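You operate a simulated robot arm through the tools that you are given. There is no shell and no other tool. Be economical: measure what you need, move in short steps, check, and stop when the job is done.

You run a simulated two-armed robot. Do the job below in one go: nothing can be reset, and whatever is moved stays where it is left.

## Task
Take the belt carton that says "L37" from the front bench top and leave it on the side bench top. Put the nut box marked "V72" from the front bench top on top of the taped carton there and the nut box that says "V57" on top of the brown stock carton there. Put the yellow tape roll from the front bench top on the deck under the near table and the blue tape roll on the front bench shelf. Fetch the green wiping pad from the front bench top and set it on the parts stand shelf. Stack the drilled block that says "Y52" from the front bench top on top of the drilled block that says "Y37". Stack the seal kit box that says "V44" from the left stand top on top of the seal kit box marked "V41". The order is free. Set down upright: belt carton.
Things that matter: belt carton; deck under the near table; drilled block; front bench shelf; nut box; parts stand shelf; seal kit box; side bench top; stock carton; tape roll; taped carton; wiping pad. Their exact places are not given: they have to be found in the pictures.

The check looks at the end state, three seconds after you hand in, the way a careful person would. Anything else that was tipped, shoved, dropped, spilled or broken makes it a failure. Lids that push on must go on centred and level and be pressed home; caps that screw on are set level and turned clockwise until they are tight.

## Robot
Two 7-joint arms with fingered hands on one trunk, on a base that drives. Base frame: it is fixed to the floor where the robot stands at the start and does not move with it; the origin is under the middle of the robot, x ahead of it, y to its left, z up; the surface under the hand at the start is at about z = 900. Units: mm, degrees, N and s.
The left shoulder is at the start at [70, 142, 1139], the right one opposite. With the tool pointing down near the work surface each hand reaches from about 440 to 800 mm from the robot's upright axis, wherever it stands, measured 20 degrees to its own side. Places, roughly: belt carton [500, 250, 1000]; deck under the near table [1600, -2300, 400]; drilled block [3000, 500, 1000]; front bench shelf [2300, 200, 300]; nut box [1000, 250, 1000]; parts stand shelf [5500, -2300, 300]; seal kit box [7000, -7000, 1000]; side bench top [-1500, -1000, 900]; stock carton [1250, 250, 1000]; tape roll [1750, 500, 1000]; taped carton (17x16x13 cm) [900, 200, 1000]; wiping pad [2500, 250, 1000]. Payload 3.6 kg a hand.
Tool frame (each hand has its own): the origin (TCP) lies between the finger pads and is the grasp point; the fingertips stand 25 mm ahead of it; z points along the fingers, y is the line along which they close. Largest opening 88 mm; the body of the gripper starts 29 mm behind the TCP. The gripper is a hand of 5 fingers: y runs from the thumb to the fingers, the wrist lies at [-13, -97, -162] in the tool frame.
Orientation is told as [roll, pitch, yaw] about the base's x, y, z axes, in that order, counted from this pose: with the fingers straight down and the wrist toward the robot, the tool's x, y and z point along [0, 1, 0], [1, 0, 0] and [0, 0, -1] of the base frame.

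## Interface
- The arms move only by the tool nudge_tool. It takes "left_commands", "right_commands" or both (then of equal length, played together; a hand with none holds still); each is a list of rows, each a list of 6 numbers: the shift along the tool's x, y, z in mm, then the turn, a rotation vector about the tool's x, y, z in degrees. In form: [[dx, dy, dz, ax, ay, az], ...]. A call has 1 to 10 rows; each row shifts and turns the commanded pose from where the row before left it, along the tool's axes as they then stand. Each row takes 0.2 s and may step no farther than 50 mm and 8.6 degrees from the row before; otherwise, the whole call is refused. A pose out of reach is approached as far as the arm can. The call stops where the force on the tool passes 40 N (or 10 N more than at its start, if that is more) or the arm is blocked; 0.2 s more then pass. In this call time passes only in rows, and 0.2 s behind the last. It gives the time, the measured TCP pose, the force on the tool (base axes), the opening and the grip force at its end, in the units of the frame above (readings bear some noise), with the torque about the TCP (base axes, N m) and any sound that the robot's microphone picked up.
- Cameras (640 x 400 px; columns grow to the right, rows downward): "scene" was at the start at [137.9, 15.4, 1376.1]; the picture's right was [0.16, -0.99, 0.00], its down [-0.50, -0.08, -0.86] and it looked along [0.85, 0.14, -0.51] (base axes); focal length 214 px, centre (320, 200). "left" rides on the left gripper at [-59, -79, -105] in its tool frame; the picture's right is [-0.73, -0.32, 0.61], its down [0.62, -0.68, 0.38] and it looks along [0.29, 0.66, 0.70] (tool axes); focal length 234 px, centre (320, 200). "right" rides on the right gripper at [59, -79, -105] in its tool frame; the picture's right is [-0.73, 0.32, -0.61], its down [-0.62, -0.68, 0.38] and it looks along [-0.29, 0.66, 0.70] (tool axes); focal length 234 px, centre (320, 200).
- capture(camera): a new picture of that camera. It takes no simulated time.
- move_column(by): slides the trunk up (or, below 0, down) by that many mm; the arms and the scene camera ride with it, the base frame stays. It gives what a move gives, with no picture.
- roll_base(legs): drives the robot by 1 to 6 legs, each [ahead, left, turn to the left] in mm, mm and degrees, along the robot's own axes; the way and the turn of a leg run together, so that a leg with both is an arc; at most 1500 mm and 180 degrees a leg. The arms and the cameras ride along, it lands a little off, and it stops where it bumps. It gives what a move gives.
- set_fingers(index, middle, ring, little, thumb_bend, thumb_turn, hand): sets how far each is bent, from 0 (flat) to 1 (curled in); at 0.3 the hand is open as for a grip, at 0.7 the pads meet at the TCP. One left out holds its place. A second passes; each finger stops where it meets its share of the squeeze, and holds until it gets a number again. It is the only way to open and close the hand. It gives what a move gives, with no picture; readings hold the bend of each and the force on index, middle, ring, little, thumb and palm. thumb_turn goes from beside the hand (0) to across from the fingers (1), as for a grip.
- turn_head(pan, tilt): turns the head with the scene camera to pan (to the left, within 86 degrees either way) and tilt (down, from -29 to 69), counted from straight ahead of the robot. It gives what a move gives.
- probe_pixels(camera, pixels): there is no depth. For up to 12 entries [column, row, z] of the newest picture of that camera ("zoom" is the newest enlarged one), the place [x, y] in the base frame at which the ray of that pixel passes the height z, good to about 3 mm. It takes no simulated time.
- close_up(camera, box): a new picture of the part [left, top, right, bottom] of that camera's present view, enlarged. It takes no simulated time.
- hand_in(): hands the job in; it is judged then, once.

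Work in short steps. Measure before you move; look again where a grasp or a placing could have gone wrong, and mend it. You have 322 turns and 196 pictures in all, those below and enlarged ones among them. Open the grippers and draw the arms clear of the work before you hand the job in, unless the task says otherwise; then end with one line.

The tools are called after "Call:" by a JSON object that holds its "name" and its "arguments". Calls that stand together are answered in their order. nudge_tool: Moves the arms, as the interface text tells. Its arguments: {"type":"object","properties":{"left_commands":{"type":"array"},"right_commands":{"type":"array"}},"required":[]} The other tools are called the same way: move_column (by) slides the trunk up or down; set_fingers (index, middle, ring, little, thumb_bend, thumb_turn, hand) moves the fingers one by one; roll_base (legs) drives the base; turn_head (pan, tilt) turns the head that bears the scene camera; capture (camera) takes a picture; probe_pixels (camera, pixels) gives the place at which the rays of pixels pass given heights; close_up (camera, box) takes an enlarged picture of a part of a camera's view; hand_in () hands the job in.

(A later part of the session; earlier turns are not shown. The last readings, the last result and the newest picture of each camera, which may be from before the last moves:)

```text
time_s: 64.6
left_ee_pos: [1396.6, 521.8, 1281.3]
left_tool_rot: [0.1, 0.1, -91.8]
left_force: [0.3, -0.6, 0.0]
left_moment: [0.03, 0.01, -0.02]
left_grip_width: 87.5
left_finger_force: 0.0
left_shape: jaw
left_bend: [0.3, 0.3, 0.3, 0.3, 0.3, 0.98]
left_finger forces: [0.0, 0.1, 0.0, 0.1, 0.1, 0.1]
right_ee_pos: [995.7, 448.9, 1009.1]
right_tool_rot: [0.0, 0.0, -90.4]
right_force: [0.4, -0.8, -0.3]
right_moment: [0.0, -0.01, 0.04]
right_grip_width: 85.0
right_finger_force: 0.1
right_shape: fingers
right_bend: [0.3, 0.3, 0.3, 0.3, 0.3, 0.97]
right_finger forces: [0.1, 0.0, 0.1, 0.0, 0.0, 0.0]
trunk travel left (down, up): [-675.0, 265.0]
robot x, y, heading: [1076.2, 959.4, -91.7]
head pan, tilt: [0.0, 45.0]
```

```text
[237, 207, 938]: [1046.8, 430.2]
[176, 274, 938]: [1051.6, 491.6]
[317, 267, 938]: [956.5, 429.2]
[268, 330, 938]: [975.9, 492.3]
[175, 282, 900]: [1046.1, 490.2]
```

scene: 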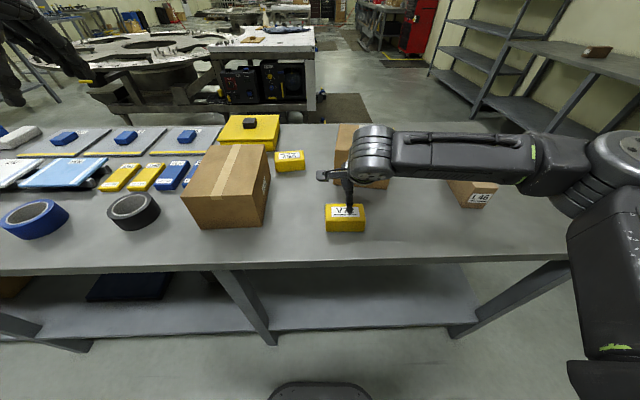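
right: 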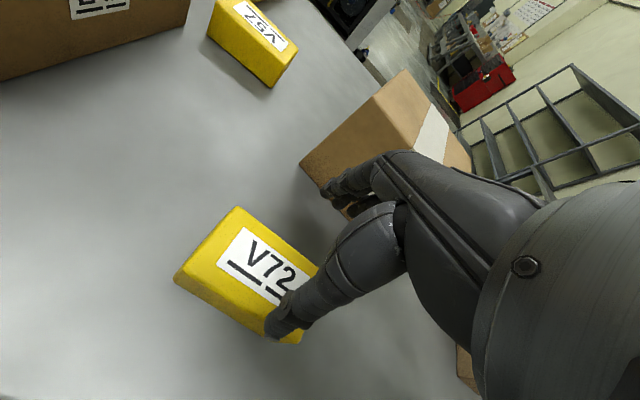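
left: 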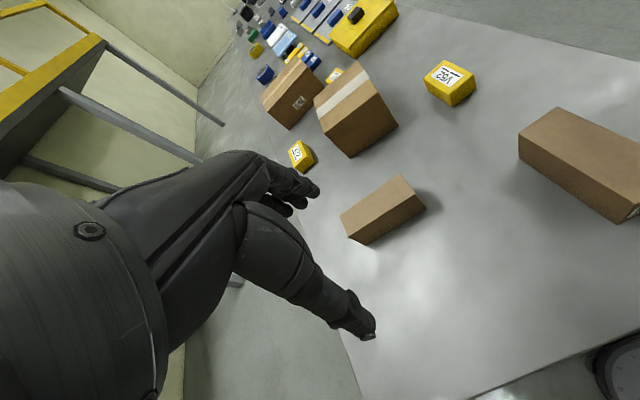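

Box centre y≈458; I shift 8 mm back and descend to z≈931.

Call:
{"name": "nudge_tool", "arguments": {"right_commands": [[0, -8, 25, 0, 0, 0], [0, 0, 30, 0, 0, 0], [0, 0, 15, 0, 0, 0], [0, 0, 8, 0, 0, 0]]}}

Call:
{"name": "capture", "arguments": {"camera": "right"}}

```text
time_s: 65.6
left_ee_pos: [1396.4, 522.8, 1281.2]
left_tool_rot: [0.0, 0.0, -91.8]
left_force: [0.1, 0.3, -1.1]
left_moment: [-0.01, -0.03, -0.02]
left_grip_width: 87.7
left_finger_force: 0.1
left_shape: jaw
left_bend: [0.3, 0.3, 0.3, 0.3, 0.3, 0.98]
left_finger forces: [0.0, 0.1, 0.0, 0.0, 0.0, 0.1]
right_ee_pos: [996.9, 457.8, 932.5]
right_tool_rot: [-0.1, -0.2, -90.4]
right_force: [-1.2, 1.9, 2.3]
right_moment: [0.04, -0.01, 0.02]
right_grip_width: 86.1
right_finger_force: 1.0
right_shape: fingers
right_bend: [0.3, 0.3, 0.3, 0.3, 0.29, 0.97]
right_finger forces: [0.0, 0.0, 0.1, 0.1, 1.9, 0.1]
trunk travel left (down, up): [-675.0, 265.0]
robot x, y, heading: [1078.1, 955.5, -91.6]
head pan, tilt: [0.0, 45.0]
```

```text
169 pictures are left
```

right: 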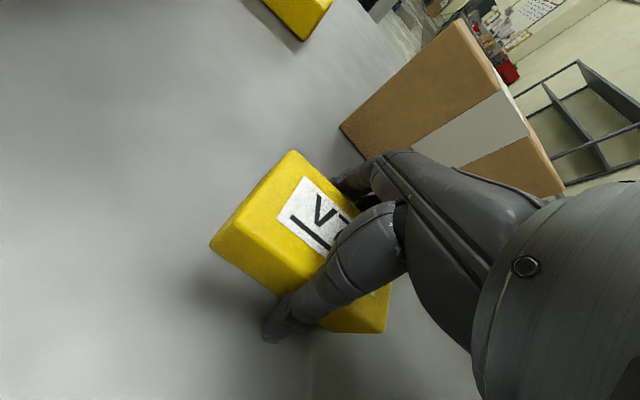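

Thumb and fingers straddle V72. I close.

Call:
{"name": "set_fingers", "arguments": {"hand": "right", "index": 0.7, "middle": 0.7, "ring": 0.7, "little": 0.7, "thumb_bend": 0.7}}

Call:
{"name": "nudge_tool", "arguments": {"right_commands": [[0, 0, -15, 0, 0, 0], [0, 0, -25, 0, 0, 0], [0, 0, -40, 0, 0, 0], [0, 0, -40, 0, 0, 0], [0, 0, -40, 0, 0, 0]]}}

Call:
{"name": "capture", "arguments": {"camera": "right"}}

```text
time_s: 66.6
left_ee_pos: [1396.5, 522.7, 1281.6]
left_tool_rot: [-0.1, 0.0, -91.9]
left_force: [0.2, -0.2, 0.1]
left_moment: [0.0, 0.01, 0.03]
left_grip_width: 87.9
left_finger_force: 0.0
left_shape: jaw
left_bend: [0.3, 0.3, 0.3, 0.3, 0.3, 0.98]
left_finger forces: [0.0, 0.0, 0.0, 0.0, 0.0, 0.1]
right_ee_pos: [997.7, 458.5, 933.9]
right_tool_rot: [0.0, -0.1, -90.4]
right_force: [1.7, -3.8, 11.0]
right_moment: [-0.47, 0.11, 0.17]
right_grip_width: 57.9
right_finger_force: 36.7
right_shape: fingers
right_bend: [0.43, 0.53, 0.54, 0.59, 0.56, 0.91]
right_finger forces: [12.6, 7.4, 7.7, 10.5, 35.5, 0.0]
trunk travel left (down, up): [-675.0, 265.0]
robot x, y, heading: [1075.7, 958.9, -91.8]
head pan, tilt: [0.0, 45.0]
```

```text
time_s: 67.8
left_ee_pos: [1396.7, 521.8, 1280.9]
left_tool_rot: [0.0, 0.1, -91.8]
left_force: [0.3, 0.0, -0.1]
left_moment: [-0.05, 0.01, 0.0]
left_grip_width: 87.6
left_finger_force: 0.1
left_shape: jaw
left_bend: [0.3, 0.3, 0.3, 0.3, 0.3, 0.98]
left_finger forces: [0.0, 0.1, 0.0, 0.0, 0.1, 0.0]
right_ee_pos: [996.4, 459.1, 1093.9]
right_tool_rot: [0.1, -0.1, -90.3]
right_force: [0.0, 0.5, -3.8]
right_moment: [-0.02, 0.03, -0.01]
right_grip_width: 57.1
right_finger_force: 34.5
right_shape: fingers
right_bend: [0.44, 0.54, 0.55, 0.59, 0.56, 0.91]
right_finger forces: [12.6, 6.4, 6.6, 9.0, 34.6, 0.0]
trunk travel left (down, up): [-675.0, 265.0]
robot x, y, heading: [1078.0, 955.1, -92.1]
head pan, tilt: [0.0, 45.0]
```

```text
168 pictures are left
```

right: 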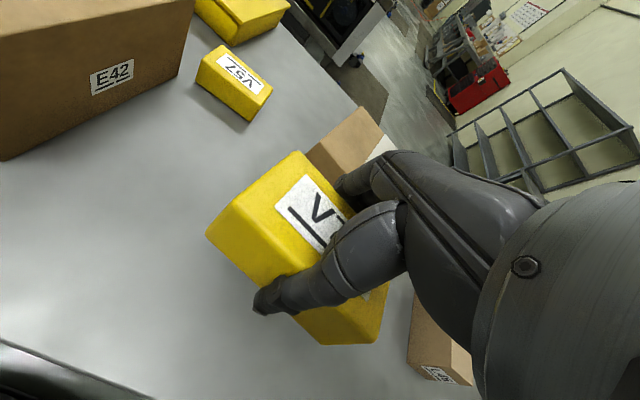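

Lifted. I carry it over to the taped carton centre (918,242).

Call:
{"name": "nudge_tool", "arguments": {"right_commands": [[-8, 20, -25, 0, 0, 5], [-12, 40, 0, 0, 0, 5], [-8, 40, 0, 0, 0, 0], [-10, 40, 0, 0, 0, 0], [-10, 40, 0, 0, 0, 0], [-10, 40, 0, 0, 0, 0]]}}

Call:
{"name": "capture", "arguments": {"camera": "scene"}}

Call:
{"name": "capture", "arguments": {"camera": "right"}}

```text
time_s: 69.2
left_ee_pos: [1397.2, 520.3, 1281.6]
left_tool_rot: [0.0, 0.0, -91.8]
left_force: [-0.1, -0.6, -0.1]
left_moment: [0.0, 0.02, 0.03]
left_grip_width: 87.8
left_finger_force: 0.0
left_shape: jaw
left_bend: [0.3, 0.3, 0.3, 0.3, 0.3, 0.98]
left_finger forces: [0.0, 0.1, 0.0, 0.0, 0.1, 0.0]
right_ee_pos: [910.3, 249.0, 1114.4]
right_tool_rot: [-0.1, 0.1, -100.2]
right_force: [0.5, -0.4, -3.7]
right_moment: [0.0, 0.02, 0.0]
right_grip_width: 57.2
right_finger_force: 35.3
right_shape: fingers
right_bend: [0.44, 0.54, 0.56, 0.6, 0.57, 0.91]
right_finger forces: [13.2, 6.3, 6.5, 9.0, 34.6, 0.0]
trunk travel left (down, up): [-675.0, 265.0]
robot x, y, heading: [1080.0, 957.9, -91.8]
head pan, tilt: [0.0, 45.0]
```

```text
167 pictures are left
```

scene: 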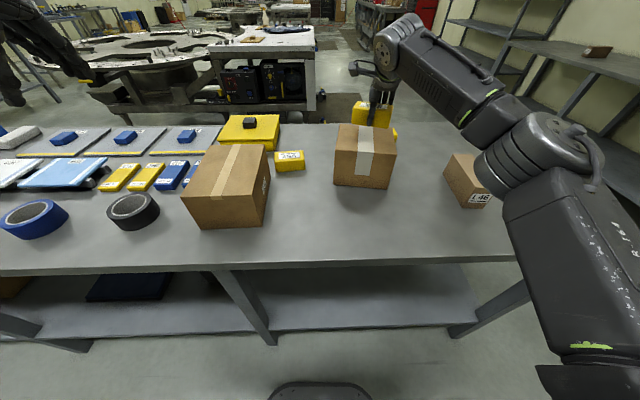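

```text
166 pictures are left
```

right: 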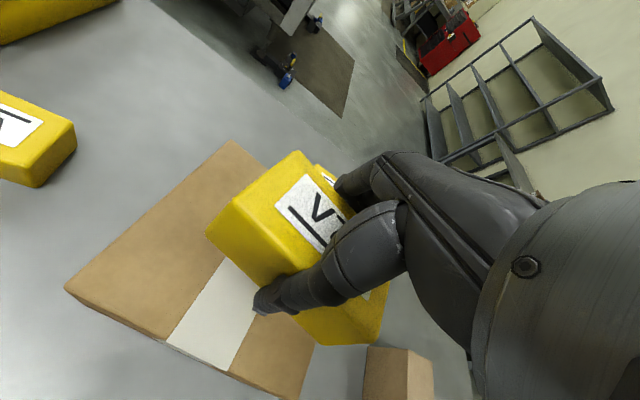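

I check the carton's top corners in the right camera at z 1030.

Call:
{"name": "probe_pixels", "arguments": {"camera": "right", "pixels": [[232, 141, 1030], [66, 286, 1030], [282, 396, 1030], [314, 345, 1030], [232, 141, 1025], [66, 286, 1025]]}}

```text
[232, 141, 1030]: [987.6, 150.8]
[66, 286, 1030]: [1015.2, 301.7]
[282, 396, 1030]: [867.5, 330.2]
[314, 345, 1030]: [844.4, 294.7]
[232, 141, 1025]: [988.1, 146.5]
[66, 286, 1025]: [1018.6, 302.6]
```

Consistent: centre (918,242). I correct by 8 mm and lower to contact.

Call:
{"name": "nudge_tool", "arguments": {"right_commands": [[9, 5, 15, 0, 0, 0], [0, 0, 20, 0, 0, 0], [0, 0, 8, 0, 0, 0], [0, 0, 4, 0, 0, 0], [0, 0, 4, 0, 0, 0], [0, 0, 3, 0, 0, 0]]}}

```text
time_s: 70.6
left_ee_pos: [1396.4, 523.1, 1282.0]
left_tool_rot: [0.0, 0.1, -91.8]
left_force: [-0.6, 0.9, -1.4]
left_moment: [0.02, 0.02, -0.03]
left_grip_width: 87.5
left_finger_force: 0.0
left_shape: jaw
left_bend: [0.3, 0.3, 0.3, 0.3, 0.3, 0.98]
left_finger forces: [0.0, 0.0, 0.0, 0.0, 0.1, 0.0]
right_ee_pos: [918.3, 243.4, 1065.2]
right_tool_rot: [0.0, -0.3, -100.2]
right_force: [0.1, -1.5, 3.4]
right_moment: [-0.26, -0.01, -0.02]
right_grip_width: 57.3
right_finger_force: 35.8
right_shape: fingers
right_bend: [0.44, 0.54, 0.56, 0.6, 0.57, 0.91]
right_finger forces: [14.8, 6.8, 6.8, 8.7, 35.1, 0.0]
trunk travel left (down, up): [-675.0, 265.0]
robot x, y, heading: [1079.6, 955.6, -91.9]
head pan, tilt: [0.0, 45.0]
```

Contact felt (force -3.7→+3.4 N). I release and rise.

Call:
{"name": "nudge_tool", "arguments": {"right_commands": [[0, 0, 1.5, 0, 0, 0]]}}

Call:
{"name": "set_fingers", "arguments": {"hand": "right", "index": 0.3, "middle": 0.3, "ring": 0.3, "little": 0.3, "thumb_bend": 0.3}}

Call:
{"name": "nudge_tool", "arguments": {"right_commands": [[0, 0, -8, 0, 0, 0], [0, 0, -15, 0, 0, 0], [0, 0, -30, 0, 0, 0], [0, 0, -40, 0, 0, 0], [0, -40, -30, 0, 0, 0], [0, -45, 0, 0, 0, 0], [0, -45, 0, 0, 0, 0], [0, -45, 0, 0, 0, 0]]}}

Call:
{"name": "capture", "arguments": {"camera": "scene"}}

```text
time_s: 71.0
left_ee_pos: [1396.5, 522.9, 1282.2]
left_tool_rot: [0.0, 0.0, -91.8]
left_force: [-0.1, -0.1, -0.4]
left_moment: [0.0, -0.06, 0.0]
left_grip_width: 87.6
left_finger_force: 0.0
left_shape: jaw
left_bend: [0.3, 0.3, 0.3, 0.3, 0.3, 0.98]
left_finger forces: [0.1, 0.0, 0.1, 0.1, 0.0, 0.0]
right_ee_pos: [918.1, 244.0, 1064.1]
right_tool_rot: [0.2, -0.3, -100.2]
right_force: [-1.1, -4.5, 10.6]
right_moment: [-0.45, 0.15, 0.03]
right_grip_width: 57.2
right_finger_force: 36.8
right_shape: fingers
right_bend: [0.43, 0.54, 0.55, 0.6, 0.57, 0.91]
right_finger forces: [15.5, 7.6, 7.6, 9.3, 34.9, 0.0]
trunk travel left (down, up): [-675.0, 265.0]
robot x, y, heading: [1080.4, 958.1, -91.8]
head pan, tilt: [0.0, 45.0]
```

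```text
time_s: 72.0
left_ee_pos: [1396.7, 522.4, 1282.2]
left_tool_rot: [0.0, 0.0, -91.8]
left_force: [0.6, 0.2, -0.1]
left_moment: [-0.01, 0.02, 0.02]
left_grip_width: 87.6
left_finger_force: 0.0
left_shape: jaw
left_bend: [0.3, 0.3, 0.3, 0.3, 0.3, 0.98]
left_finger forces: [0.0, 0.1, 0.0, 0.0, 0.0, 0.0]
right_ee_pos: [916.2, 244.6, 1060.8]
right_tool_rot: [0.0, -0.1, -100.3]
right_force: [-0.5, -0.1, -0.6]
right_moment: [-0.02, 0.05, 0.0]
right_grip_width: 85.6
right_finger_force: 0.4
right_shape: fingers
right_bend: [0.3, 0.3, 0.3, 0.3, 0.29, 0.97]
right_finger forces: [0.0, 0.0, 0.1, 0.0, 0.6, 0.0]
trunk travel left (down, up): [-675.0, 265.0]
robot x, y, heading: [1080.9, 957.9, -91.8]
head pan, tilt: [0.0, 45.0]
```

```text
time_s: 73.8
left_ee_pos: [1395.8, 525.4, 1282.2]
left_tool_rot: [0.1, 0.0, -91.8]
left_force: [0.3, -0.7, 0.0]
left_moment: [0.0, 0.01, 0.04]
left_grip_width: 87.5
left_finger_force: 0.0
left_shape: jaw
left_bend: [0.3, 0.3, 0.3, 0.3, 0.3, 0.98]
left_finger forces: [0.0, 0.0, 0.1, 0.1, 0.1, 0.1]
right_ee_pos: [947.0, 416.6, 1184.8]
right_tool_rot: [0.1, -0.1, -100.4]
right_force: [-0.1, -0.1, -0.3]
right_moment: [-0.01, 0.0, 0.0]
right_grip_width: 85.0
right_finger_force: 0.0
right_shape: fingers
right_bend: [0.3, 0.3, 0.3, 0.3, 0.3, 0.97]
right_finger forces: [0.0, 0.0, 0.1, 0.0, 0.0, 0.0]
trunk travel left (down, up): [-675.0, 265.0]
robot x, y, heading: [1076.6, 957.8, -91.9]
head pan, tilt: [0.0, 45.0]
```

```text
165 pictures are left
```

scene: 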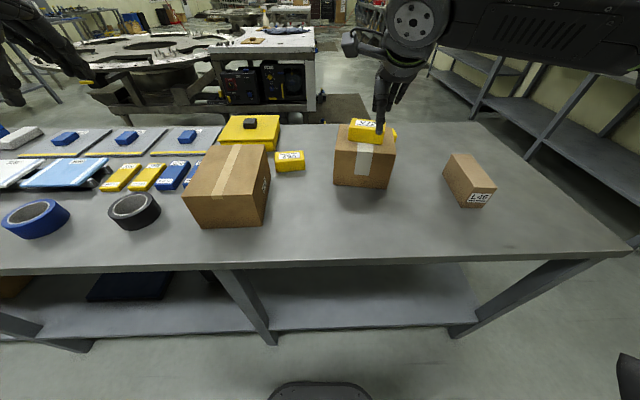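

V72 sits on the taped carton. I move the base 60 ahead and 80 to the right for the left hand to take V57.

Call:
{"name": "roll_base", "arguments": {"legs": [[60, -80, 1.9]]}}

Call:
{"name": "turn_head", "arguments": {"pan": 15, "tilt": 50}}

Call:
{"name": "close_up", "arguments": {"camera": "scene", "box": [200, 80, 440, 230]}}

```text
time_s: 75.0
left_ee_pos: [1331.6, 476.0, 1281.7]
left_tool_rot: [0.0, -0.1, -89.8]
left_force: [0.4, 0.2, -0.7]
left_moment: [0.02, -0.04, -0.02]
left_grip_width: 87.6
left_finger_force: 0.1
left_shape: jaw
left_bend: [0.3, 0.3, 0.3, 0.3, 0.3, 0.98]
left_finger forces: [0.1, 0.0, 0.0, 0.0, 0.0, 0.0]
right_ee_pos: [884.1, 352.9, 1183.5]
right_tool_rot: [0.0, -0.1, -98.4]
right_force: [-0.3, 0.2, -0.6]
right_moment: [0.01, 0.0, -0.01]
right_grip_width: 84.9
right_finger_force: 0.1
right_shape: fingers
right_bend: [0.3, 0.3, 0.3, 0.3, 0.3, 0.97]
right_finger forces: [0.0, 0.1, 0.0, 0.0, 0.0, 0.1]
trunk travel left (down, up): [-675.0, 265.0]
robot x, y, heading: [1000.5, 897.0, -89.7]
head pan, tilt: [0.0, 45.0]
```

```text
time_s: 75.8
left_ee_pos: [1330.3, 474.4, 1282.2]
left_tool_rot: [-0.1, 0.0, -89.9]
left_force: [0.3, -0.4, 0.4]
left_moment: [0.01, -0.03, 0.03]
left_grip_width: 87.9
left_finger_force: 0.2
left_shape: jaw
left_bend: [0.3, 0.3, 0.3, 0.3, 0.3, 0.98]
left_finger forces: [0.0, 0.0, 0.0, 0.0, 0.1, 0.0]
right_ee_pos: [884.6, 353.4, 1183.3]
right_tool_rot: [0.1, -0.2, -98.5]
right_force: [0.0, -0.1, -0.5]
right_moment: [0.02, -0.03, -0.02]
right_grip_width: 84.9
right_finger_force: 0.0
right_shape: fingers
right_bend: [0.3, 0.3, 0.3, 0.3, 0.3, 0.97]
right_finger forces: [0.0, 0.0, 0.0, 0.0, 0.0, 0.0]
trunk travel left (down, up): [-675.0, 265.0]
robot x, y, heading: [997.3, 896.6, -89.7]
head pan, tilt: [15.0, 50.0]
```

```text
2.67 times, centred on (320, 155) of scene
```

zoom: 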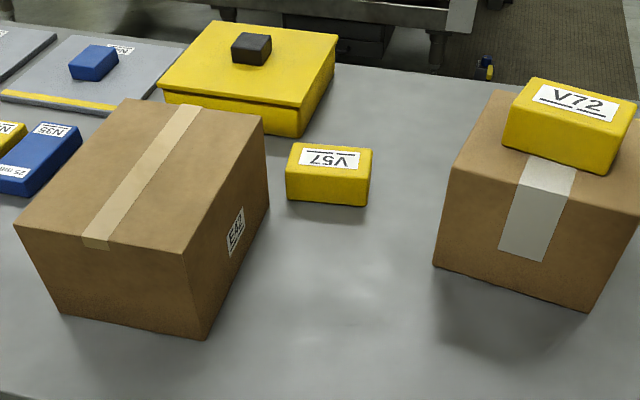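

I probe V57 and the brown stock carton corners from this closer zoom.

Call:
{"name": "probe_pixels", "arguments": {"camera": "zoom", "pixels": [[16, 226, 1020], [183, 254, 1020], [264, 116, 1020], [125, 98, 1020], [60, 313, 900], [207, 338, 900], [268, 205, 900], [287, 201, 900], [366, 206, 900], [286, 173, 938], [294, 143, 938], [372, 150, 938]]}}

```text
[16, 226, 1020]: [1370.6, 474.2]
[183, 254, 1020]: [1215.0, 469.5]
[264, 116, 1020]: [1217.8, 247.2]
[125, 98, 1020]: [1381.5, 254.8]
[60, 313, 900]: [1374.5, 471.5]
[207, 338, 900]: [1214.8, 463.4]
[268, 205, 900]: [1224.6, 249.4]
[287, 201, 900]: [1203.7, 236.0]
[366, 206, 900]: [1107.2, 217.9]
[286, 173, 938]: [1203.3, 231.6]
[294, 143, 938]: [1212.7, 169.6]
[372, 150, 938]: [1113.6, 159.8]
```

V57 centre (1160,196), turned ~7°; brown carton top centre (1296,361), z 1020. I bring the left hand above V57.

Call:
{"name": "nudge_tool", "arguments": {"left_commands": [[-28, 40, 8, 0, 0, 0], [-28, 40, 8, 0, 0, 0], [-28, 40, 8, 0, 0, 0], [-28, 40, 8, 0, 0, 0], [-28, 40, 8, 0, 0, 0], [-28, 40, 8, 0, 0, 0], [-2, 36, 30, 0, 0, 0], [0, 0, 48, 0, 0, -7], [0, 0, 48, 0, 0, 0], [0, 0, 48, 0, 0, 0]]}}

Call:
{"name": "capture", "arguments": {"camera": "left"}}

Call:
{"name": "capture", "arguments": {"camera": "scene"}}

```text
time_s: 78.0
left_ee_pos: [1192.5, 248.8, 1043.3]
left_tool_rot: [-0.1, 0.1, -82.9]
left_force: [-0.5, 0.4, 0.7]
left_moment: [-0.02, -0.02, 0.03]
left_grip_width: 87.7
left_finger_force: 0.2
left_shape: jaw
left_bend: [0.3, 0.3, 0.3, 0.3, 0.3, 0.98]
left_finger forces: [0.1, 0.0, 0.0, 0.0, 0.1, 0.0]
left hand out of reach, approached as far as the arm can: row 6, 7
right_ee_pos: [883.9, 350.7, 1182.3]
right_tool_rot: [0.0, 0.0, -98.4]
right_force: [0.2, 0.2, 0.7]
right_moment: [0.02, -0.01, -0.01]
right_grip_width: 85.0
right_finger_force: 0.0
right_shape: fingers
right_bend: [0.3, 0.3, 0.3, 0.3, 0.3, 0.97]
right_finger forces: [0.0, 0.0, 0.1, 0.0, 0.0, 0.0]
trunk travel left (down, up): [-675.0, 265.0]
robot x, y, heading: [993.8, 898.9, -89.8]
head pan, tilt: [15.0, 50.0]
```

```text
163 pictures are left
```

left: 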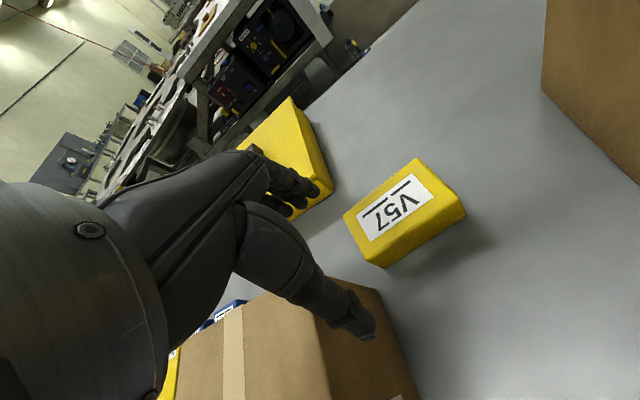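

```text
162 pictures are left
```

scene: 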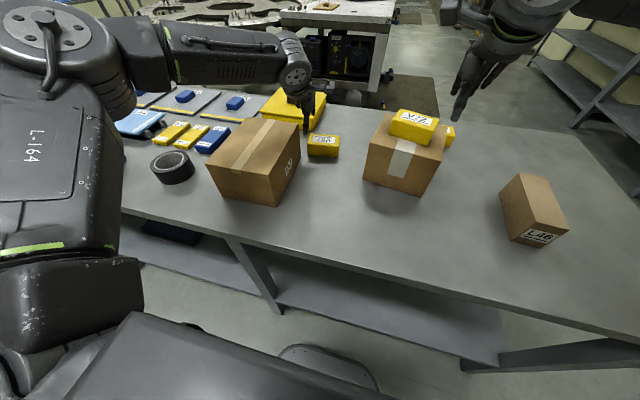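

The reach was cut short at height; from z 1043 I shift over V57 by (-32,-53).

Call:
{"name": "nudge_tool", "arguments": {"left_commands": [[-20, 0, 0, 0, 0, 0], [-19, 24, 0, 0, 0, 0], [0, 25, 0, 0, 0, 0]]}}

Call:
{"name": "capture", "arguments": {"camera": "left"}}

```text
time_s: 78.8
left_ee_pos: [1188.2, 237.2, 1047.5]
left_tool_rot: [-0.1, 0.0, -82.9]
left_force: [-0.4, 0.2, 0.2]
left_moment: [-0.04, 0.01, -0.02]
left_grip_width: 87.4
left_finger_force: 0.1
left_shape: jaw
left_bend: [0.3, 0.3, 0.3, 0.3, 0.3, 0.98]
left_finger forces: [0.0, 0.1, 0.1, 0.1, 0.0, 0.1]
left hand out of reach, approached as far as the arm can: row 1, 2, 3
right_ee_pos: [884.8, 353.2, 1185.1]
right_tool_rot: [-0.1, -0.1, -98.4]
right_force: [-0.9, 0.6, -0.5]
right_moment: [0.02, -0.01, -0.01]
right_grip_width: 84.8
right_finger_force: 0.0
right_shape: fingers
right_bend: [0.3, 0.3, 0.3, 0.3, 0.3, 0.97]
right_finger forces: [0.0, 0.1, 0.1, 0.0, 0.0, 0.1]
trunk travel left (down, up): [-675.0, 265.0]
robot x, y, heading: [997.0, 898.0, -89.9]
head pan, tilt: [15.0, 50.0]
```

```text
161 pictures are left
```

left: 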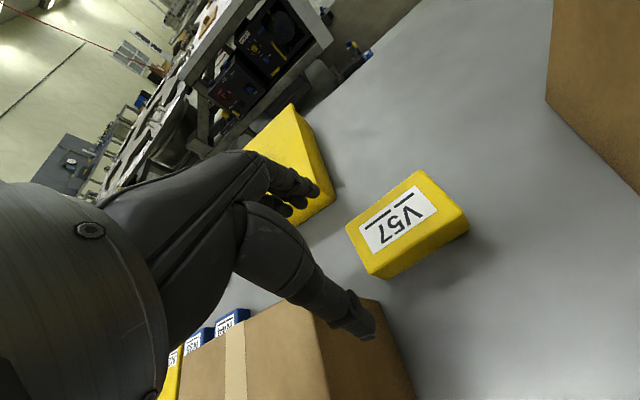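

The arm seems caught in an awkward posture. I back out and retry at another height.

Call:
{"name": "nudge_tool", "arguments": {"left_commands": [[19, -40, 0, 0, 0, 0], [10, -45, 0, 0, 0, 0], [0, -45, 0, 0, 0, 0], [0, -45, -10, 0, 0, 0]]}}

Call:
{"name": "capture", "arguments": {"camera": "scene"}}

```text
time_s: 79.8
left_ee_pos: [1193.9, 419.0, 1058.6]
left_tool_rot: [0.0, 0.0, -82.9]
left_force: [0.8, -0.3, 0.7]
left_moment: [0.02, 0.02, -0.01]
left_grip_width: 87.9
left_finger_force: 0.1
left_shape: jaw
left_bend: [0.3, 0.3, 0.3, 0.3, 0.3, 0.98]
left_finger forces: [0.0, 0.0, 0.1, 0.0, 0.0, 0.1]
right_ee_pos: [883.9, 355.3, 1183.8]
right_tool_rot: [0.1, -0.3, -98.3]
right_force: [0.9, 0.8, 0.0]
right_moment: [-0.04, -0.01, 0.0]
right_grip_width: 85.0
right_finger_force: 0.0
right_shape: fingers
right_bend: [0.3, 0.3, 0.3, 0.3, 0.3, 0.97]
right_finger forces: [0.0, 0.0, 0.0, 0.0, 0.0, 0.1]
trunk travel left (down, up): [-675.0, 265.0]
robot x, y, heading: [996.2, 892.9, -89.9]
head pan, tilt: [15.0, 50.0]
```

```text
160 pictures are left
```

scene: 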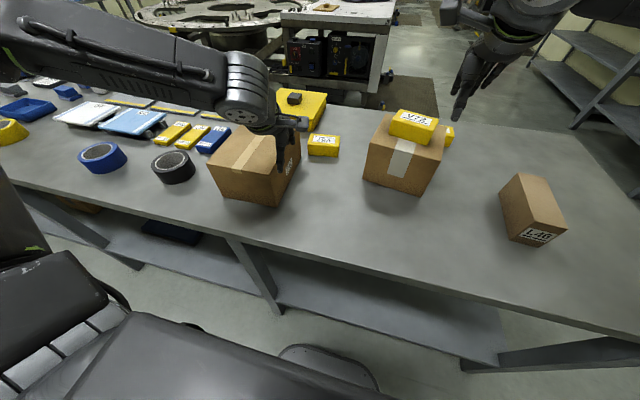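

Now at (1194,419,1059). I approach again: first sideways to x≈1158, then straight ahead in steps.

Call:
{"name": "nudge_tool", "arguments": {"left_commands": [[-35, 0, 0, 0, 0, 0], [-23, 35, 0, 0, 0, 0], [0, 40, 0, 0, 0, 0], [0, 40, 0, 0, 0, 0], [0, 40, 0, 0, 0, 0], [0, 30, 0, 0, 0, 0], [0, 30, 0, 0, 0, 0]]}}

```text
time_s: 81.4
left_ee_pos: [1192.6, 233.2, 1058.2]
left_tool_rot: [-0.2, 0.0, -83.0]
left_force: [-0.1, 0.3, -0.5]
left_moment: [-0.04, 0.0, -0.02]
left_grip_width: 87.9
left_finger_force: 0.0
left_shape: jaw
left_bend: [0.3, 0.3, 0.3, 0.3, 0.3, 0.98]
left_finger forces: [0.0, 0.0, 0.0, 0.0, 0.0, 0.0]
left hand out of reach, approached as far as the arm can: row 5, 6, 7
right_ee_pos: [884.6, 353.0, 1182.3]
right_tool_rot: [0.0, -0.1, -98.4]
right_force: [0.1, 0.5, -0.8]
right_moment: [-0.02, 0.02, 0.0]
right_grip_width: 85.0
right_finger_force: 0.1
right_shape: fingers
right_bend: [0.3, 0.3, 0.3, 0.3, 0.3, 0.97]
right_finger forces: [0.0, 0.0, 0.0, 0.0, 0.0, 0.1]
trunk travel left (down, up): [-675.0, 265.0]
robot x, y, heading: [998.6, 898.2, -89.9]
head pan, tilt: [15.0, 50.0]
```

Left reach is short here, whereas the right arm reached 718 mm before. I retract the left hand up and shift the base 310 to the left to use the right hand.

Call:
{"name": "nudge_tool", "arguments": {"left_commands": [[0, -45, -15, 0, 0, 0], [0, -45, -15, 0, 0, 0], [0, -45, -15, 0, 0, 0], [20, -40, -20, 0, 0, 0], [40, 0, -25, 0, 0, 0], [40, 0, -25, 0, 0, 0], [40, 0, -25, 0, 0, 0]]}}

Call:
{"name": "roll_base", "arguments": {"legs": [[20, 310, 0]]}}

Call:
{"name": "turn_head", "arguments": {"pan": -10, "tilt": 50}}

Call:
{"name": "capture", "arguments": {"camera": "scene"}}

```text
time_s: 83.0
left_ee_pos: [1310.0, 427.2, 1197.8]
left_tool_rot: [-0.1, 0.0, -82.9]
left_force: [0.7, 0.1, 0.0]
left_moment: [0.01, -0.01, 0.02]
left_grip_width: 88.0
left_finger_force: 0.2
left_shape: jaw
left_bend: [0.3, 0.3, 0.3, 0.3, 0.3, 0.98]
left_finger forces: [0.0, 0.0, 0.1, 0.1, 0.0, 0.0]
right_ee_pos: [885.1, 353.9, 1183.3]
right_tool_rot: [0.0, -0.2, -98.4]
right_force: [-0.1, 0.0, -1.4]
right_moment: [0.0, 0.0, 0.01]
right_grip_width: 85.2
right_finger_force: 0.0
right_shape: fingers
right_bend: [0.3, 0.3, 0.3, 0.3, 0.3, 0.97]
right_finger forces: [0.0, 0.0, 0.1, 0.0, 0.0, 0.1]
trunk travel left (down, up): [-675.0, 265.0]
robot x, y, heading: [992.5, 897.5, -90.1]
head pan, tilt: [15.0, 50.0]
```

```text
time_s: 85.1
left_ee_pos: [1621.5, 406.9, 1196.9]
left_tool_rot: [0.0, 0.0, -82.8]
left_force: [0.0, 0.2, -0.1]
left_moment: [-0.03, 0.02, 0.01]
left_grip_width: 87.8
left_finger_force: 0.1
left_shape: jaw
left_bend: [0.3, 0.3, 0.3, 0.3, 0.3, 0.98]
left_finger forces: [0.0, 0.1, 0.0, 0.1, 0.0, 0.1]
right_ee_pos: [1195.9, 333.2, 1183.2]
right_tool_rot: [0.1, -0.2, -98.5]
right_force: [-0.1, 0.7, 0.1]
right_moment: [0.03, -0.01, 0.03]
right_grip_width: 85.1
right_finger_force: 0.0
right_shape: fingers
right_bend: [0.3, 0.3, 0.3, 0.3, 0.3, 0.97]
right_finger forces: [0.0, 0.0, 0.1, 0.1, 0.0, 0.1]
trunk travel left (down, up): [-675.0, 265.0]
robot x, y, heading: [1308.8, 879.4, -89.6]
head pan, tilt: [15.0, 50.0]
```

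```text
time_s: 86.0
left_ee_pos: [1621.1, 406.5, 1196.4]
left_tool_rot: [0.0, 0.0, -82.7]
left_force: [-0.1, -0.4, 0.7]
left_moment: [0.0, -0.06, -0.02]
left_grip_width: 87.8
left_finger_force: 0.1
left_shape: jaw
left_bend: [0.3, 0.3, 0.3, 0.3, 0.3, 0.98]
left_finger forces: [0.1, 0.0, 0.0, 0.1, 0.0, 0.0]
right_ee_pos: [1196.6, 333.1, 1183.7]
right_tool_rot: [0.0, -0.1, -98.4]
right_force: [0.2, 0.6, -0.2]
right_moment: [0.0, 0.0, -0.02]
right_grip_width: 85.2
right_finger_force: 0.1
right_shape: fingers
right_bend: [0.3, 0.3, 0.3, 0.3, 0.3, 0.97]
right_finger forces: [0.1, 0.0, 0.0, 0.0, 0.0, 0.1]
trunk travel left (down, up): [-675.0, 265.0]
robot x, y, heading: [1310.4, 878.7, -89.7]
head pan, tilt: [-10.0, 50.0]
```

```text
159 pictures are left
```

scene: 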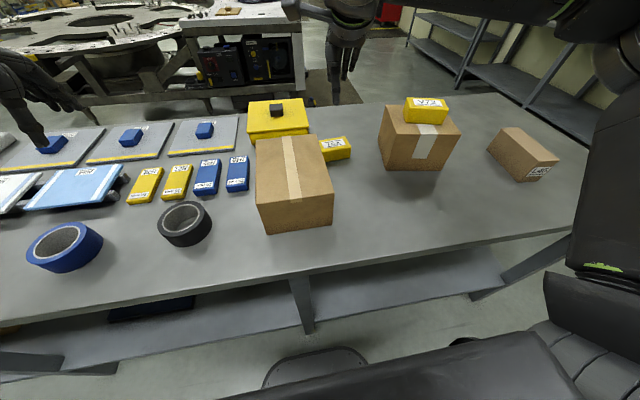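

I bring the right hand over V57 at (1160,196), turning to yaw -83.

Call:
{"name": "nudge_tool", "arguments": {"right_commands": [[-16, 25, 15, 0, 0, 0], [0, 40, 15, 0, 0, 0], [0, 40, 20, 0, 0, 0], [0, 36, 25, 0, 0, 0], [0, 0, 25, 0, 0, -7.7], [0, 0, 30, 0, 0, -7.7]]}}

Call:
{"name": "capture", "arguments": {"camera": "right"}}

```text
time_s: 87.3
left_ee_pos: [1620.9, 405.6, 1197.0]
left_tool_rot: [0.1, 0.1, -82.9]
left_force: [0.3, -0.1, 0.0]
left_moment: [0.03, -0.01, -0.01]
left_grip_width: 87.9
left_finger_force: 0.1
left_shape: jaw
left_bend: [0.3, 0.3, 0.3, 0.3, 0.3, 0.98]
left_finger forces: [0.0, 0.1, 0.1, 0.0, 0.1, 0.0]
right_ee_pos: [1159.9, 196.6, 1052.8]
right_tool_rot: [0.1, -0.1, -82.9]
right_force: [-0.3, 0.3, -0.5]
right_moment: [0.05, -0.02, -0.01]
right_grip_width: 85.0
right_finger_force: 0.1
right_shape: fingers
right_bend: [0.3, 0.3, 0.3, 0.3, 0.3, 0.97]
right_finger forces: [0.0, 0.1, 0.0, 0.0, 0.0, 0.0]
trunk travel left (down, up): [-675.0, 265.0]
robot x, y, heading: [1311.9, 879.4, -90.0]
head pan, tilt: [-10.0, 50.0]
```

```text
158 pictures are left
```

right: 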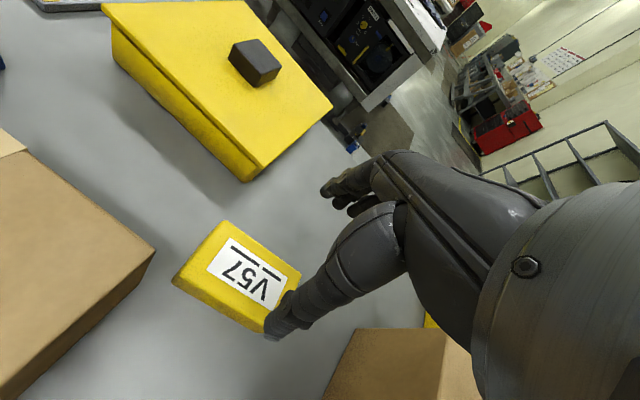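

The right arm reaches. I verify V57 corners in this view at z 938.

Call:
{"name": "probe_pixels", "arguments": {"camera": "right", "pixels": [[221, 221, 938], [174, 277, 938], [300, 271, 938], [265, 326, 938]]}}

```text
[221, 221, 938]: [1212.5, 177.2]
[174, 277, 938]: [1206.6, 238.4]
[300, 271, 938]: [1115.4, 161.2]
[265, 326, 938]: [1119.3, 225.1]
```

Centre ≈(1162,200), turned ~9°. I adjust and descend to 932.

Call:
{"name": "nudge_tool", "arguments": {"right_commands": [[2, -3, 35, 0, 0, -2], [0, 0, 40, 0, 0, 0], [0, 0, 30, 0, 0, 0], [0, 0, 10, 0, 0, 0], [0, 0, 5, 0, 0, 0]]}}

Call:
{"name": "capture", "arguments": {"camera": "right"}}

```text
time_s: 88.5
left_ee_pos: [1621.4, 406.4, 1196.6]
left_tool_rot: [-0.1, 0.0, -82.8]
left_force: [-0.7, 0.0, 0.5]
left_moment: [-0.03, -0.01, 0.0]
left_grip_width: 87.8
left_finger_force: 0.1
left_shape: jaw
left_bend: [0.3, 0.3, 0.3, 0.3, 0.3, 0.98]
left_finger forces: [0.0, 0.0, 0.0, 0.1, 0.1, 0.1]
right_ee_pos: [1161.6, 200.1, 932.9]
right_tool_rot: [0.0, -0.1, -80.9]
right_force: [0.2, 0.6, 0.2]
right_moment: [0.0, 0.01, 0.0]
right_grip_width: 85.4
right_finger_force: 0.7
right_shape: fingers
right_bend: [0.3, 0.3, 0.3, 0.3, 0.3, 0.97]
right_finger forces: [0.0, 0.0, 0.0, 0.0, 0.1, 0.0]
trunk travel left (down, up): [-675.0, 265.0]
robot x, y, heading: [1314.0, 880.1, -89.8]
head pan, tilt: [-10.0, 50.0]
```

```text
157 pictures are left
```

right: 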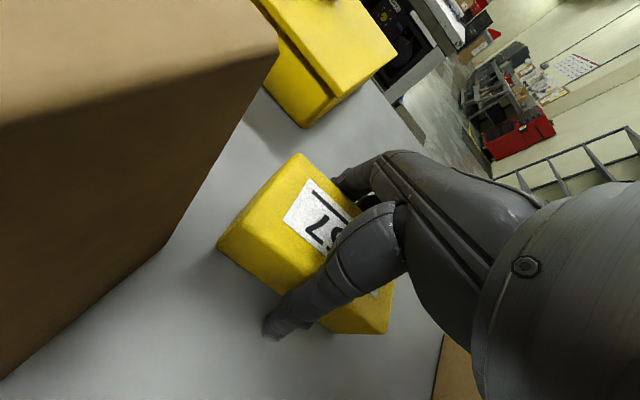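

Well straddled. I close and lift to ~1130.

Call:
{"name": "set_fingers", "arguments": {"hand": "right", "index": 0.7, "middle": 0.7, "ring": 0.7, "little": 0.7, "thumb_bend": 0.7}}

Call:
{"name": "nudge_tool", "arguments": {"right_commands": [[0, 0, -15, 0, 0, 0], [0, 0, -25, 0, 0, 0], [0, 0, -40, 0, 0, 0], [0, 0, -40, 0, 0, 0], [0, -20, -40, 0, 0, 0], [0, -40, -20, 0, 0, 0]]}}

Call:
{"name": "capture", "arguments": {"camera": "right"}}

```text
time_s: 89.5
left_ee_pos: [1621.8, 406.5, 1195.2]
left_tool_rot: [0.0, 0.0, -82.8]
left_force: [-0.9, -0.3, -0.1]
left_moment: [0.0, -0.02, 0.01]
left_grip_width: 88.0
left_finger_force: 0.1
left_shape: jaw
left_bend: [0.3, 0.3, 0.3, 0.3, 0.3, 0.98]
left_finger forces: [0.0, 0.0, 0.0, 0.0, 0.0, 0.1]
right_ee_pos: [1162.5, 200.4, 934.9]
right_tool_rot: [0.1, -0.3, -80.9]
right_force: [1.6, -3.1, 7.0]
right_moment: [-0.38, 0.02, 0.1]
right_grip_width: 57.6
right_finger_force: 36.1
right_shape: fingers
right_bend: [0.43, 0.53, 0.55, 0.59, 0.56, 0.91]
right_finger forces: [12.9, 7.4, 7.6, 10.1, 35.2, 0.0]
trunk travel left (down, up): [-675.0, 265.0]
robot x, y, heading: [1305.8, 881.2, -89.8]
head pan, tilt: [-10.0, 50.0]
```

```text
time_s: 91.0
left_ee_pos: [1620.2, 408.7, 1198.3]
left_tool_rot: [0.0, 0.0, -82.9]
left_force: [-0.3, 0.2, 0.7]
left_moment: [0.0, -0.02, 0.0]
left_grip_width: 87.6
left_finger_force: 0.1
left_shape: jaw
left_bend: [0.3, 0.3, 0.3, 0.3, 0.3, 0.98]
left_finger forces: [0.0, 0.1, 0.0, 0.1, 0.0, 0.0]
right_ee_pos: [1152.3, 259.7, 1113.7]
right_tool_rot: [-0.1, -0.1, -81.0]
right_force: [0.0, 0.4, -3.8]
right_moment: [-0.04, -0.02, -0.01]
right_grip_width: 57.6
right_finger_force: 35.3
right_shape: fingers
right_bend: [0.44, 0.54, 0.56, 0.59, 0.56, 0.91]
right_finger forces: [12.8, 6.6, 6.9, 8.9, 35.6, 0.1]
trunk travel left (down, up): [-675.0, 265.0]
robot x, y, heading: [1309.6, 882.0, -89.5]
head pan, tilt: [-10.0, 50.0]
```

```text
156 pictures are left
```

right: 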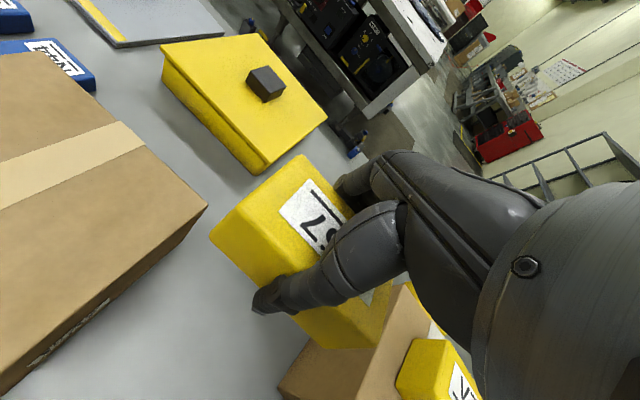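

Lifted cleanly. I carry V57 to (1296,361) over the brown stock carton.

Call:
{"name": "nudge_tool", "arguments": {"right_commands": [[39.5, -19, 0, 0, 0, 0], [39.5, -19, 0, 0, 0, 0], [39.5, -19, 0, 0, 0, 0], [39.5, -20, 0, 0, 0, 0], [0, 0, 10, 0, 0, 7], [0, 0, 12, 0, 0, 0]]}}

Call:
{"name": "capture", "arguments": {"camera": "scene"}}

Call:
{"name": "capture", "arguments": {"camera": "right"}}

```text
time_s: 92.3
left_ee_pos: [1619.6, 405.3, 1195.3]
left_tool_rot: [0.0, 0.1, -82.8]
left_force: [0.3, 0.8, -0.2]
left_moment: [-0.02, 0.0, 0.04]
left_grip_width: 87.9
left_finger_force: 0.1
left_shape: jaw
left_bend: [0.3, 0.3, 0.3, 0.3, 0.3, 0.98]
left_finger forces: [0.0, 0.0, 0.0, 0.0, 0.1, 0.0]
right_ee_pos: [1294.8, 358.7, 1091.0]
right_tool_rot: [0.0, 0.0, -88.1]
right_force: [0.3, 0.4, -3.2]
right_moment: [-0.07, -0.01, 0.0]
right_grip_width: 57.8
right_finger_force: 34.9
right_shape: fingers
right_bend: [0.44, 0.54, 0.56, 0.6, 0.56, 0.91]
right_finger forces: [13.5, 6.4, 6.5, 8.9, 35.2, 0.2]
trunk travel left (down, up): [-675.0, 265.0]
robot x, y, heading: [1307.9, 876.5, -89.5]
head pan, tilt: [-10.0, 50.0]
```

```text
155 pictures are left
```

scene: 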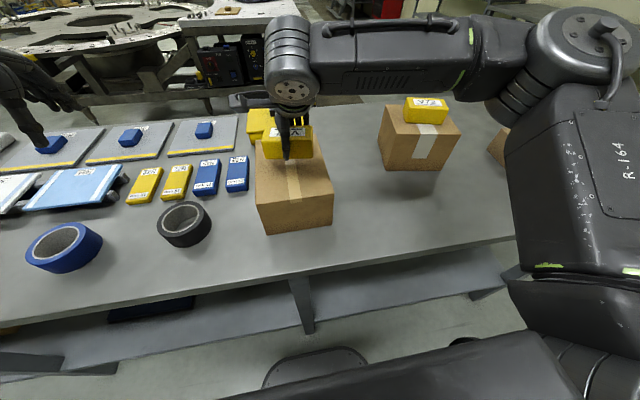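

```text
154 pictures are left
```

right: 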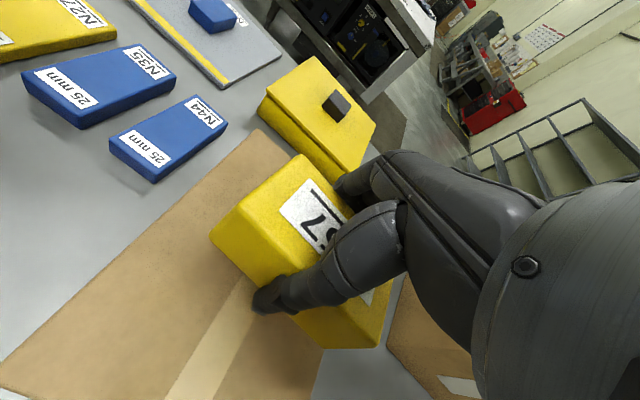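

Well placed above. I lower until contact (expected TCP ≈1053).

Call:
{"name": "nudge_tool", "arguments": {"right_commands": [[0, -3, 15, 0, 0, 0], [0, 0, 12, 0, 0, 0], [0, 0, 5, 0, 0, 0], [0, 0, 3, 0, 0, 0], [0, 0, 2, 0, 0, 0], [0, 0, 2, 0, 0, 0]]}}

```text
time_s: 93.8
left_ee_pos: [1620.9, 407.0, 1198.1]
left_tool_rot: [0.0, 0.0, -82.9]
left_force: [0.3, -0.1, -0.1]
left_moment: [0.02, 0.0, 0.0]
left_grip_width: 88.0
left_finger_force: 0.0
left_shape: jaw
left_bend: [0.3, 0.3, 0.3, 0.3, 0.3, 0.98]
left_finger forces: [0.0, 0.1, 0.1, 0.0, 0.0, 0.1]
right_ee_pos: [1296.4, 363.9, 1055.0]
right_tool_rot: [0.1, -0.4, -87.9]
right_force: [0.1, -3.1, 14.5]
right_moment: [-0.48, 0.13, 0.07]
right_grip_width: 57.6
right_finger_force: 38.2
right_shape: fingers
right_bend: [0.44, 0.54, 0.56, 0.6, 0.56, 0.91]
right_finger forces: [14.8, 7.8, 7.7, 9.6, 36.3, 0.0]
trunk travel left (down, up): [-675.0, 265.0]
robot x, y, heading: [1307.2, 879.0, -89.6]
head pan, tilt: [-10.0, 50.0]
```

Contact with 14 N. I release and rise.

Call:
{"name": "set_fingers", "arguments": {"hand": "right", "index": 0.3, "middle": 0.3, "ring": 0.3, "little": 0.3, "thumb_bend": 0.3}}

Call:
{"name": "nudge_tool", "arguments": {"right_commands": [[0, 0, -8, 0, 0, 0], [0, 0, -15, 0, 0, 0], [0, 0, -30, 0, 0, 0], [0, 0, -40, 0, 0, 0], [0, 0, -40, 0, 0, 0], [0, -45, 0, 0, 0, 0]]}}

Call:
{"name": "turn_head", "arguments": {"pan": 10, "tilt": 50}}

Call:
{"name": "capture", "arguments": {"camera": "scene"}}

```text
time_s: 94.8
left_ee_pos: [1622.1, 405.9, 1196.9]
left_tool_rot: [0.0, -0.1, -82.8]
left_force: [0.2, -1.0, 0.3]
left_moment: [0.03, -0.02, -0.03]
left_grip_width: 88.0
left_finger_force: 0.1
left_shape: jaw
left_bend: [0.3, 0.3, 0.3, 0.3, 0.3, 0.98]
left_finger forces: [0.0, 0.1, 0.1, 0.0, 0.0, 0.0]
right_ee_pos: [1296.1, 362.9, 1052.9]
right_tool_rot: [0.1, -0.1, -88.1]
right_force: [-0.1, 0.8, 0.2]
right_moment: [-0.02, -0.02, -0.02]
right_grip_width: 85.7
right_finger_force: 0.1
right_shape: fingers
right_bend: [0.3, 0.3, 0.3, 0.3, 0.29, 0.97]
right_finger forces: [0.0, 0.0, 0.1, 0.0, 0.6, 0.1]
trunk travel left (down, up): [-675.0, 265.0]
robot x, y, heading: [1308.5, 879.4, -90.0]
head pan, tilt: [-10.0, 50.0]
```

```text
time_s: 96.2
left_ee_pos: [1621.3, 408.0, 1197.3]
left_tool_rot: [0.0, -0.1, -82.8]
left_force: [0.0, 0.9, 0.3]
left_moment: [-0.01, 0.0, 0.0]
left_grip_width: 87.9
left_finger_force: 0.1
left_shape: jaw
left_bend: [0.3, 0.3, 0.3, 0.3, 0.3, 0.98]
left_finger forces: [0.0, 0.0, 0.0, 0.1, 0.0, 0.1]
right_ee_pos: [1295.4, 410.9, 1186.2]
right_tool_rot: [0.0, -0.2, -87.9]
right_force: [1.1, 0.0, -0.3]
right_moment: [-0.03, 0.01, 0.03]
right_grip_width: 84.8
right_finger_force: 0.1
right_shape: fingers
right_bend: [0.3, 0.3, 0.3, 0.3, 0.3, 0.97]
right_finger forces: [0.0, 0.1, 0.0, 0.0, 0.1, 0.1]
trunk travel left (down, up): [-675.0, 265.0]
robot x, y, heading: [1310.2, 882.0, -89.7]
head pan, tilt: [-10.0, 50.0]
```

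```text
time_s: 97.0
left_ee_pos: [1622.4, 405.7, 1196.8]
left_tool_rot: [0.1, 0.0, -82.8]
left_force: [0.3, 0.4, -0.3]
left_moment: [0.01, 0.0, 0.01]
left_grip_width: 88.0
left_finger_force: 0.1
left_shape: jaw
left_bend: [0.3, 0.3, 0.3, 0.3, 0.3, 0.98]
left_finger forces: [0.0, 0.0, 0.0, 0.0, 0.0, 0.0]
right_ee_pos: [1295.7, 407.5, 1184.5]
right_tool_rot: [0.0, -0.1, -87.9]
right_force: [0.7, 0.0, 0.3]
right_moment: [-0.02, 0.0, 0.0]
right_grip_width: 85.1
right_finger_force: 0.1
right_shape: fingers
right_bend: [0.3, 0.3, 0.3, 0.3, 0.3, 0.97]
right_finger forces: [0.0, 0.0, 0.0, 0.0, 0.0, 0.1]
trunk travel left (down, up): [-675.0, 265.0]
robot x, y, heading: [1310.9, 875.7, -89.9]
head pan, tilt: [10.0, 50.0]
```

```text
153 pictures are left
```

scene: 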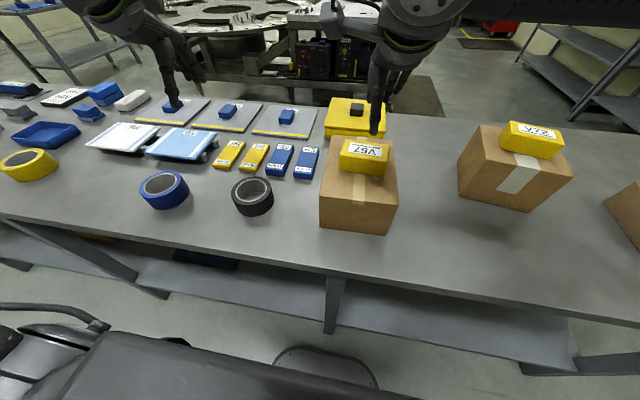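

V57 sits on the brown carton. I probe the tape rolls' sizes and places.

Call:
{"name": "probe_pixels", "arguments": {"camera": "scene", "pixels": [[139, 186, 950], [188, 184, 950], [163, 210, 900], [165, 172, 950], [0, 166, 950], [56, 158, 950], [22, 182, 900], [150, 172, 950], [178, 190, 950], [163, 200, 950]]}}

Call:
{"name": "close_up", "arguments": {"camera": "scene", "box": [0, 120, 240, 270]}}

```text
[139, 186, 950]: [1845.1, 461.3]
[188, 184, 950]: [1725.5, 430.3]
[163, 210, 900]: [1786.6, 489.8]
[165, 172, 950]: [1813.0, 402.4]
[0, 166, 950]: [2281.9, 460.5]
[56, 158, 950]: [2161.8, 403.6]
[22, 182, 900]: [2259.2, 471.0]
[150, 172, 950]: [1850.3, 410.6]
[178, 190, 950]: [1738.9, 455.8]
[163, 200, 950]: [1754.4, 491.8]
```

```text
2.67 times, centred on (120, 195) of scene
```

zoom: 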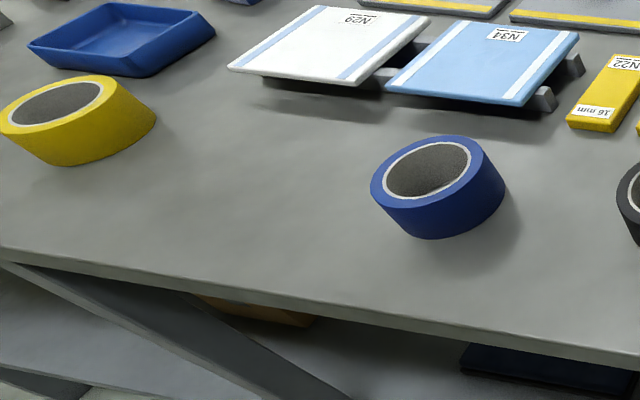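

The rolls are ~108 mm wide, so I will pinch the far wall (thumb in the hole). I shift left 630 mm to face the blue roll.

Call:
{"name": "roll_base", "arguments": {"legs": [[0, 620, 0]]}}

Call:
{"name": "turn_head", "arguments": {"pan": 0, "tilt": 50}}

Call:
{"name": "capture", "arguments": {"camera": "scene"}}

Call:
{"name": "close_up", "arguments": {"camera": "scene", "box": [290, 120, 450, 220]}}

```text
time_s: 100.5
left_ee_pos: [2238.6, 410.4, 1196.6]
left_tool_rot: [-0.1, -0.1, -82.7]
left_force: [0.1, 0.9, -0.1]
left_moment: [0.03, 0.02, -0.04]
left_grip_width: 87.7
left_finger_force: 0.1
left_shape: jaw
left_bend: [0.3, 0.3, 0.3, 0.3, 0.3, 0.98]
left_finger forces: [0.1, 0.0, 0.0, 0.1, 0.0, 0.1]
right_ee_pos: [1913.7, 411.1, 1183.7]
right_tool_rot: [-0.1, -0.1, -87.7]
right_force: [0.2, 1.0, 0.1]
right_moment: [0.0, 0.04, 0.02]
right_grip_width: 85.1
right_finger_force: 0.1
right_shape: fingers
right_bend: [0.3, 0.3, 0.3, 0.3, 0.3, 0.97]
right_finger forces: [0.0, 0.1, 0.0, 0.1, 0.0, 0.1]
trunk travel left (down, up): [-675.0, 265.0]
robot x, y, heading: [1926.5, 884.7, -89.7]
head pan, tilt: [10.0, 50.0]
```

```text
time_s: 101.2
left_ee_pos: [2239.2, 409.7, 1196.7]
left_tool_rot: [-0.1, -0.1, -82.7]
left_force: [-0.5, -0.6, 0.4]
left_moment: [-0.01, 0.0, 0.0]
left_grip_width: 87.6
left_finger_force: 0.1
left_shape: jaw
left_bend: [0.3, 0.3, 0.3, 0.3, 0.3, 0.98]
left_finger forces: [0.0, 0.1, 0.0, 0.0, 0.1, 0.0]
right_ee_pos: [1913.1, 411.0, 1183.9]
right_tool_rot: [0.0, -0.2, -87.8]
right_force: [0.5, 0.1, 1.3]
right_moment: [0.01, 0.0, 0.0]
right_grip_width: 85.2
right_finger_force: 0.1
right_shape: fingers
right_bend: [0.3, 0.3, 0.3, 0.3, 0.3, 0.97]
right_finger forces: [0.0, 0.0, 0.0, 0.1, 0.0, 0.0]
trunk travel left (down, up): [-675.0, 265.0]
robot x, y, heading: [1921.9, 879.3, -89.7]
head pan, tilt: [0.0, 50.0]
```

```text
151 pictures are left
```

scene: 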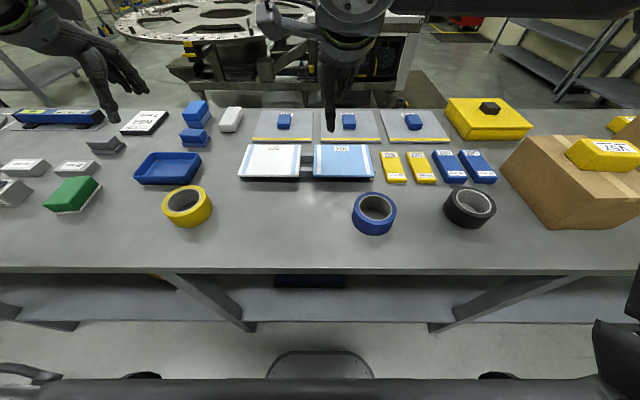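

```text
4.00 times, centred on (370, 170) of scene
```

zoom: 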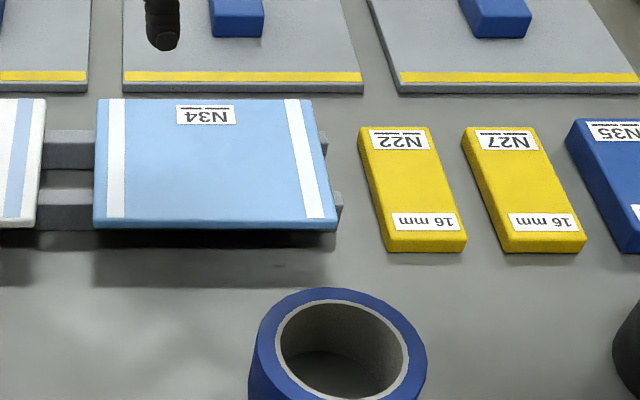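

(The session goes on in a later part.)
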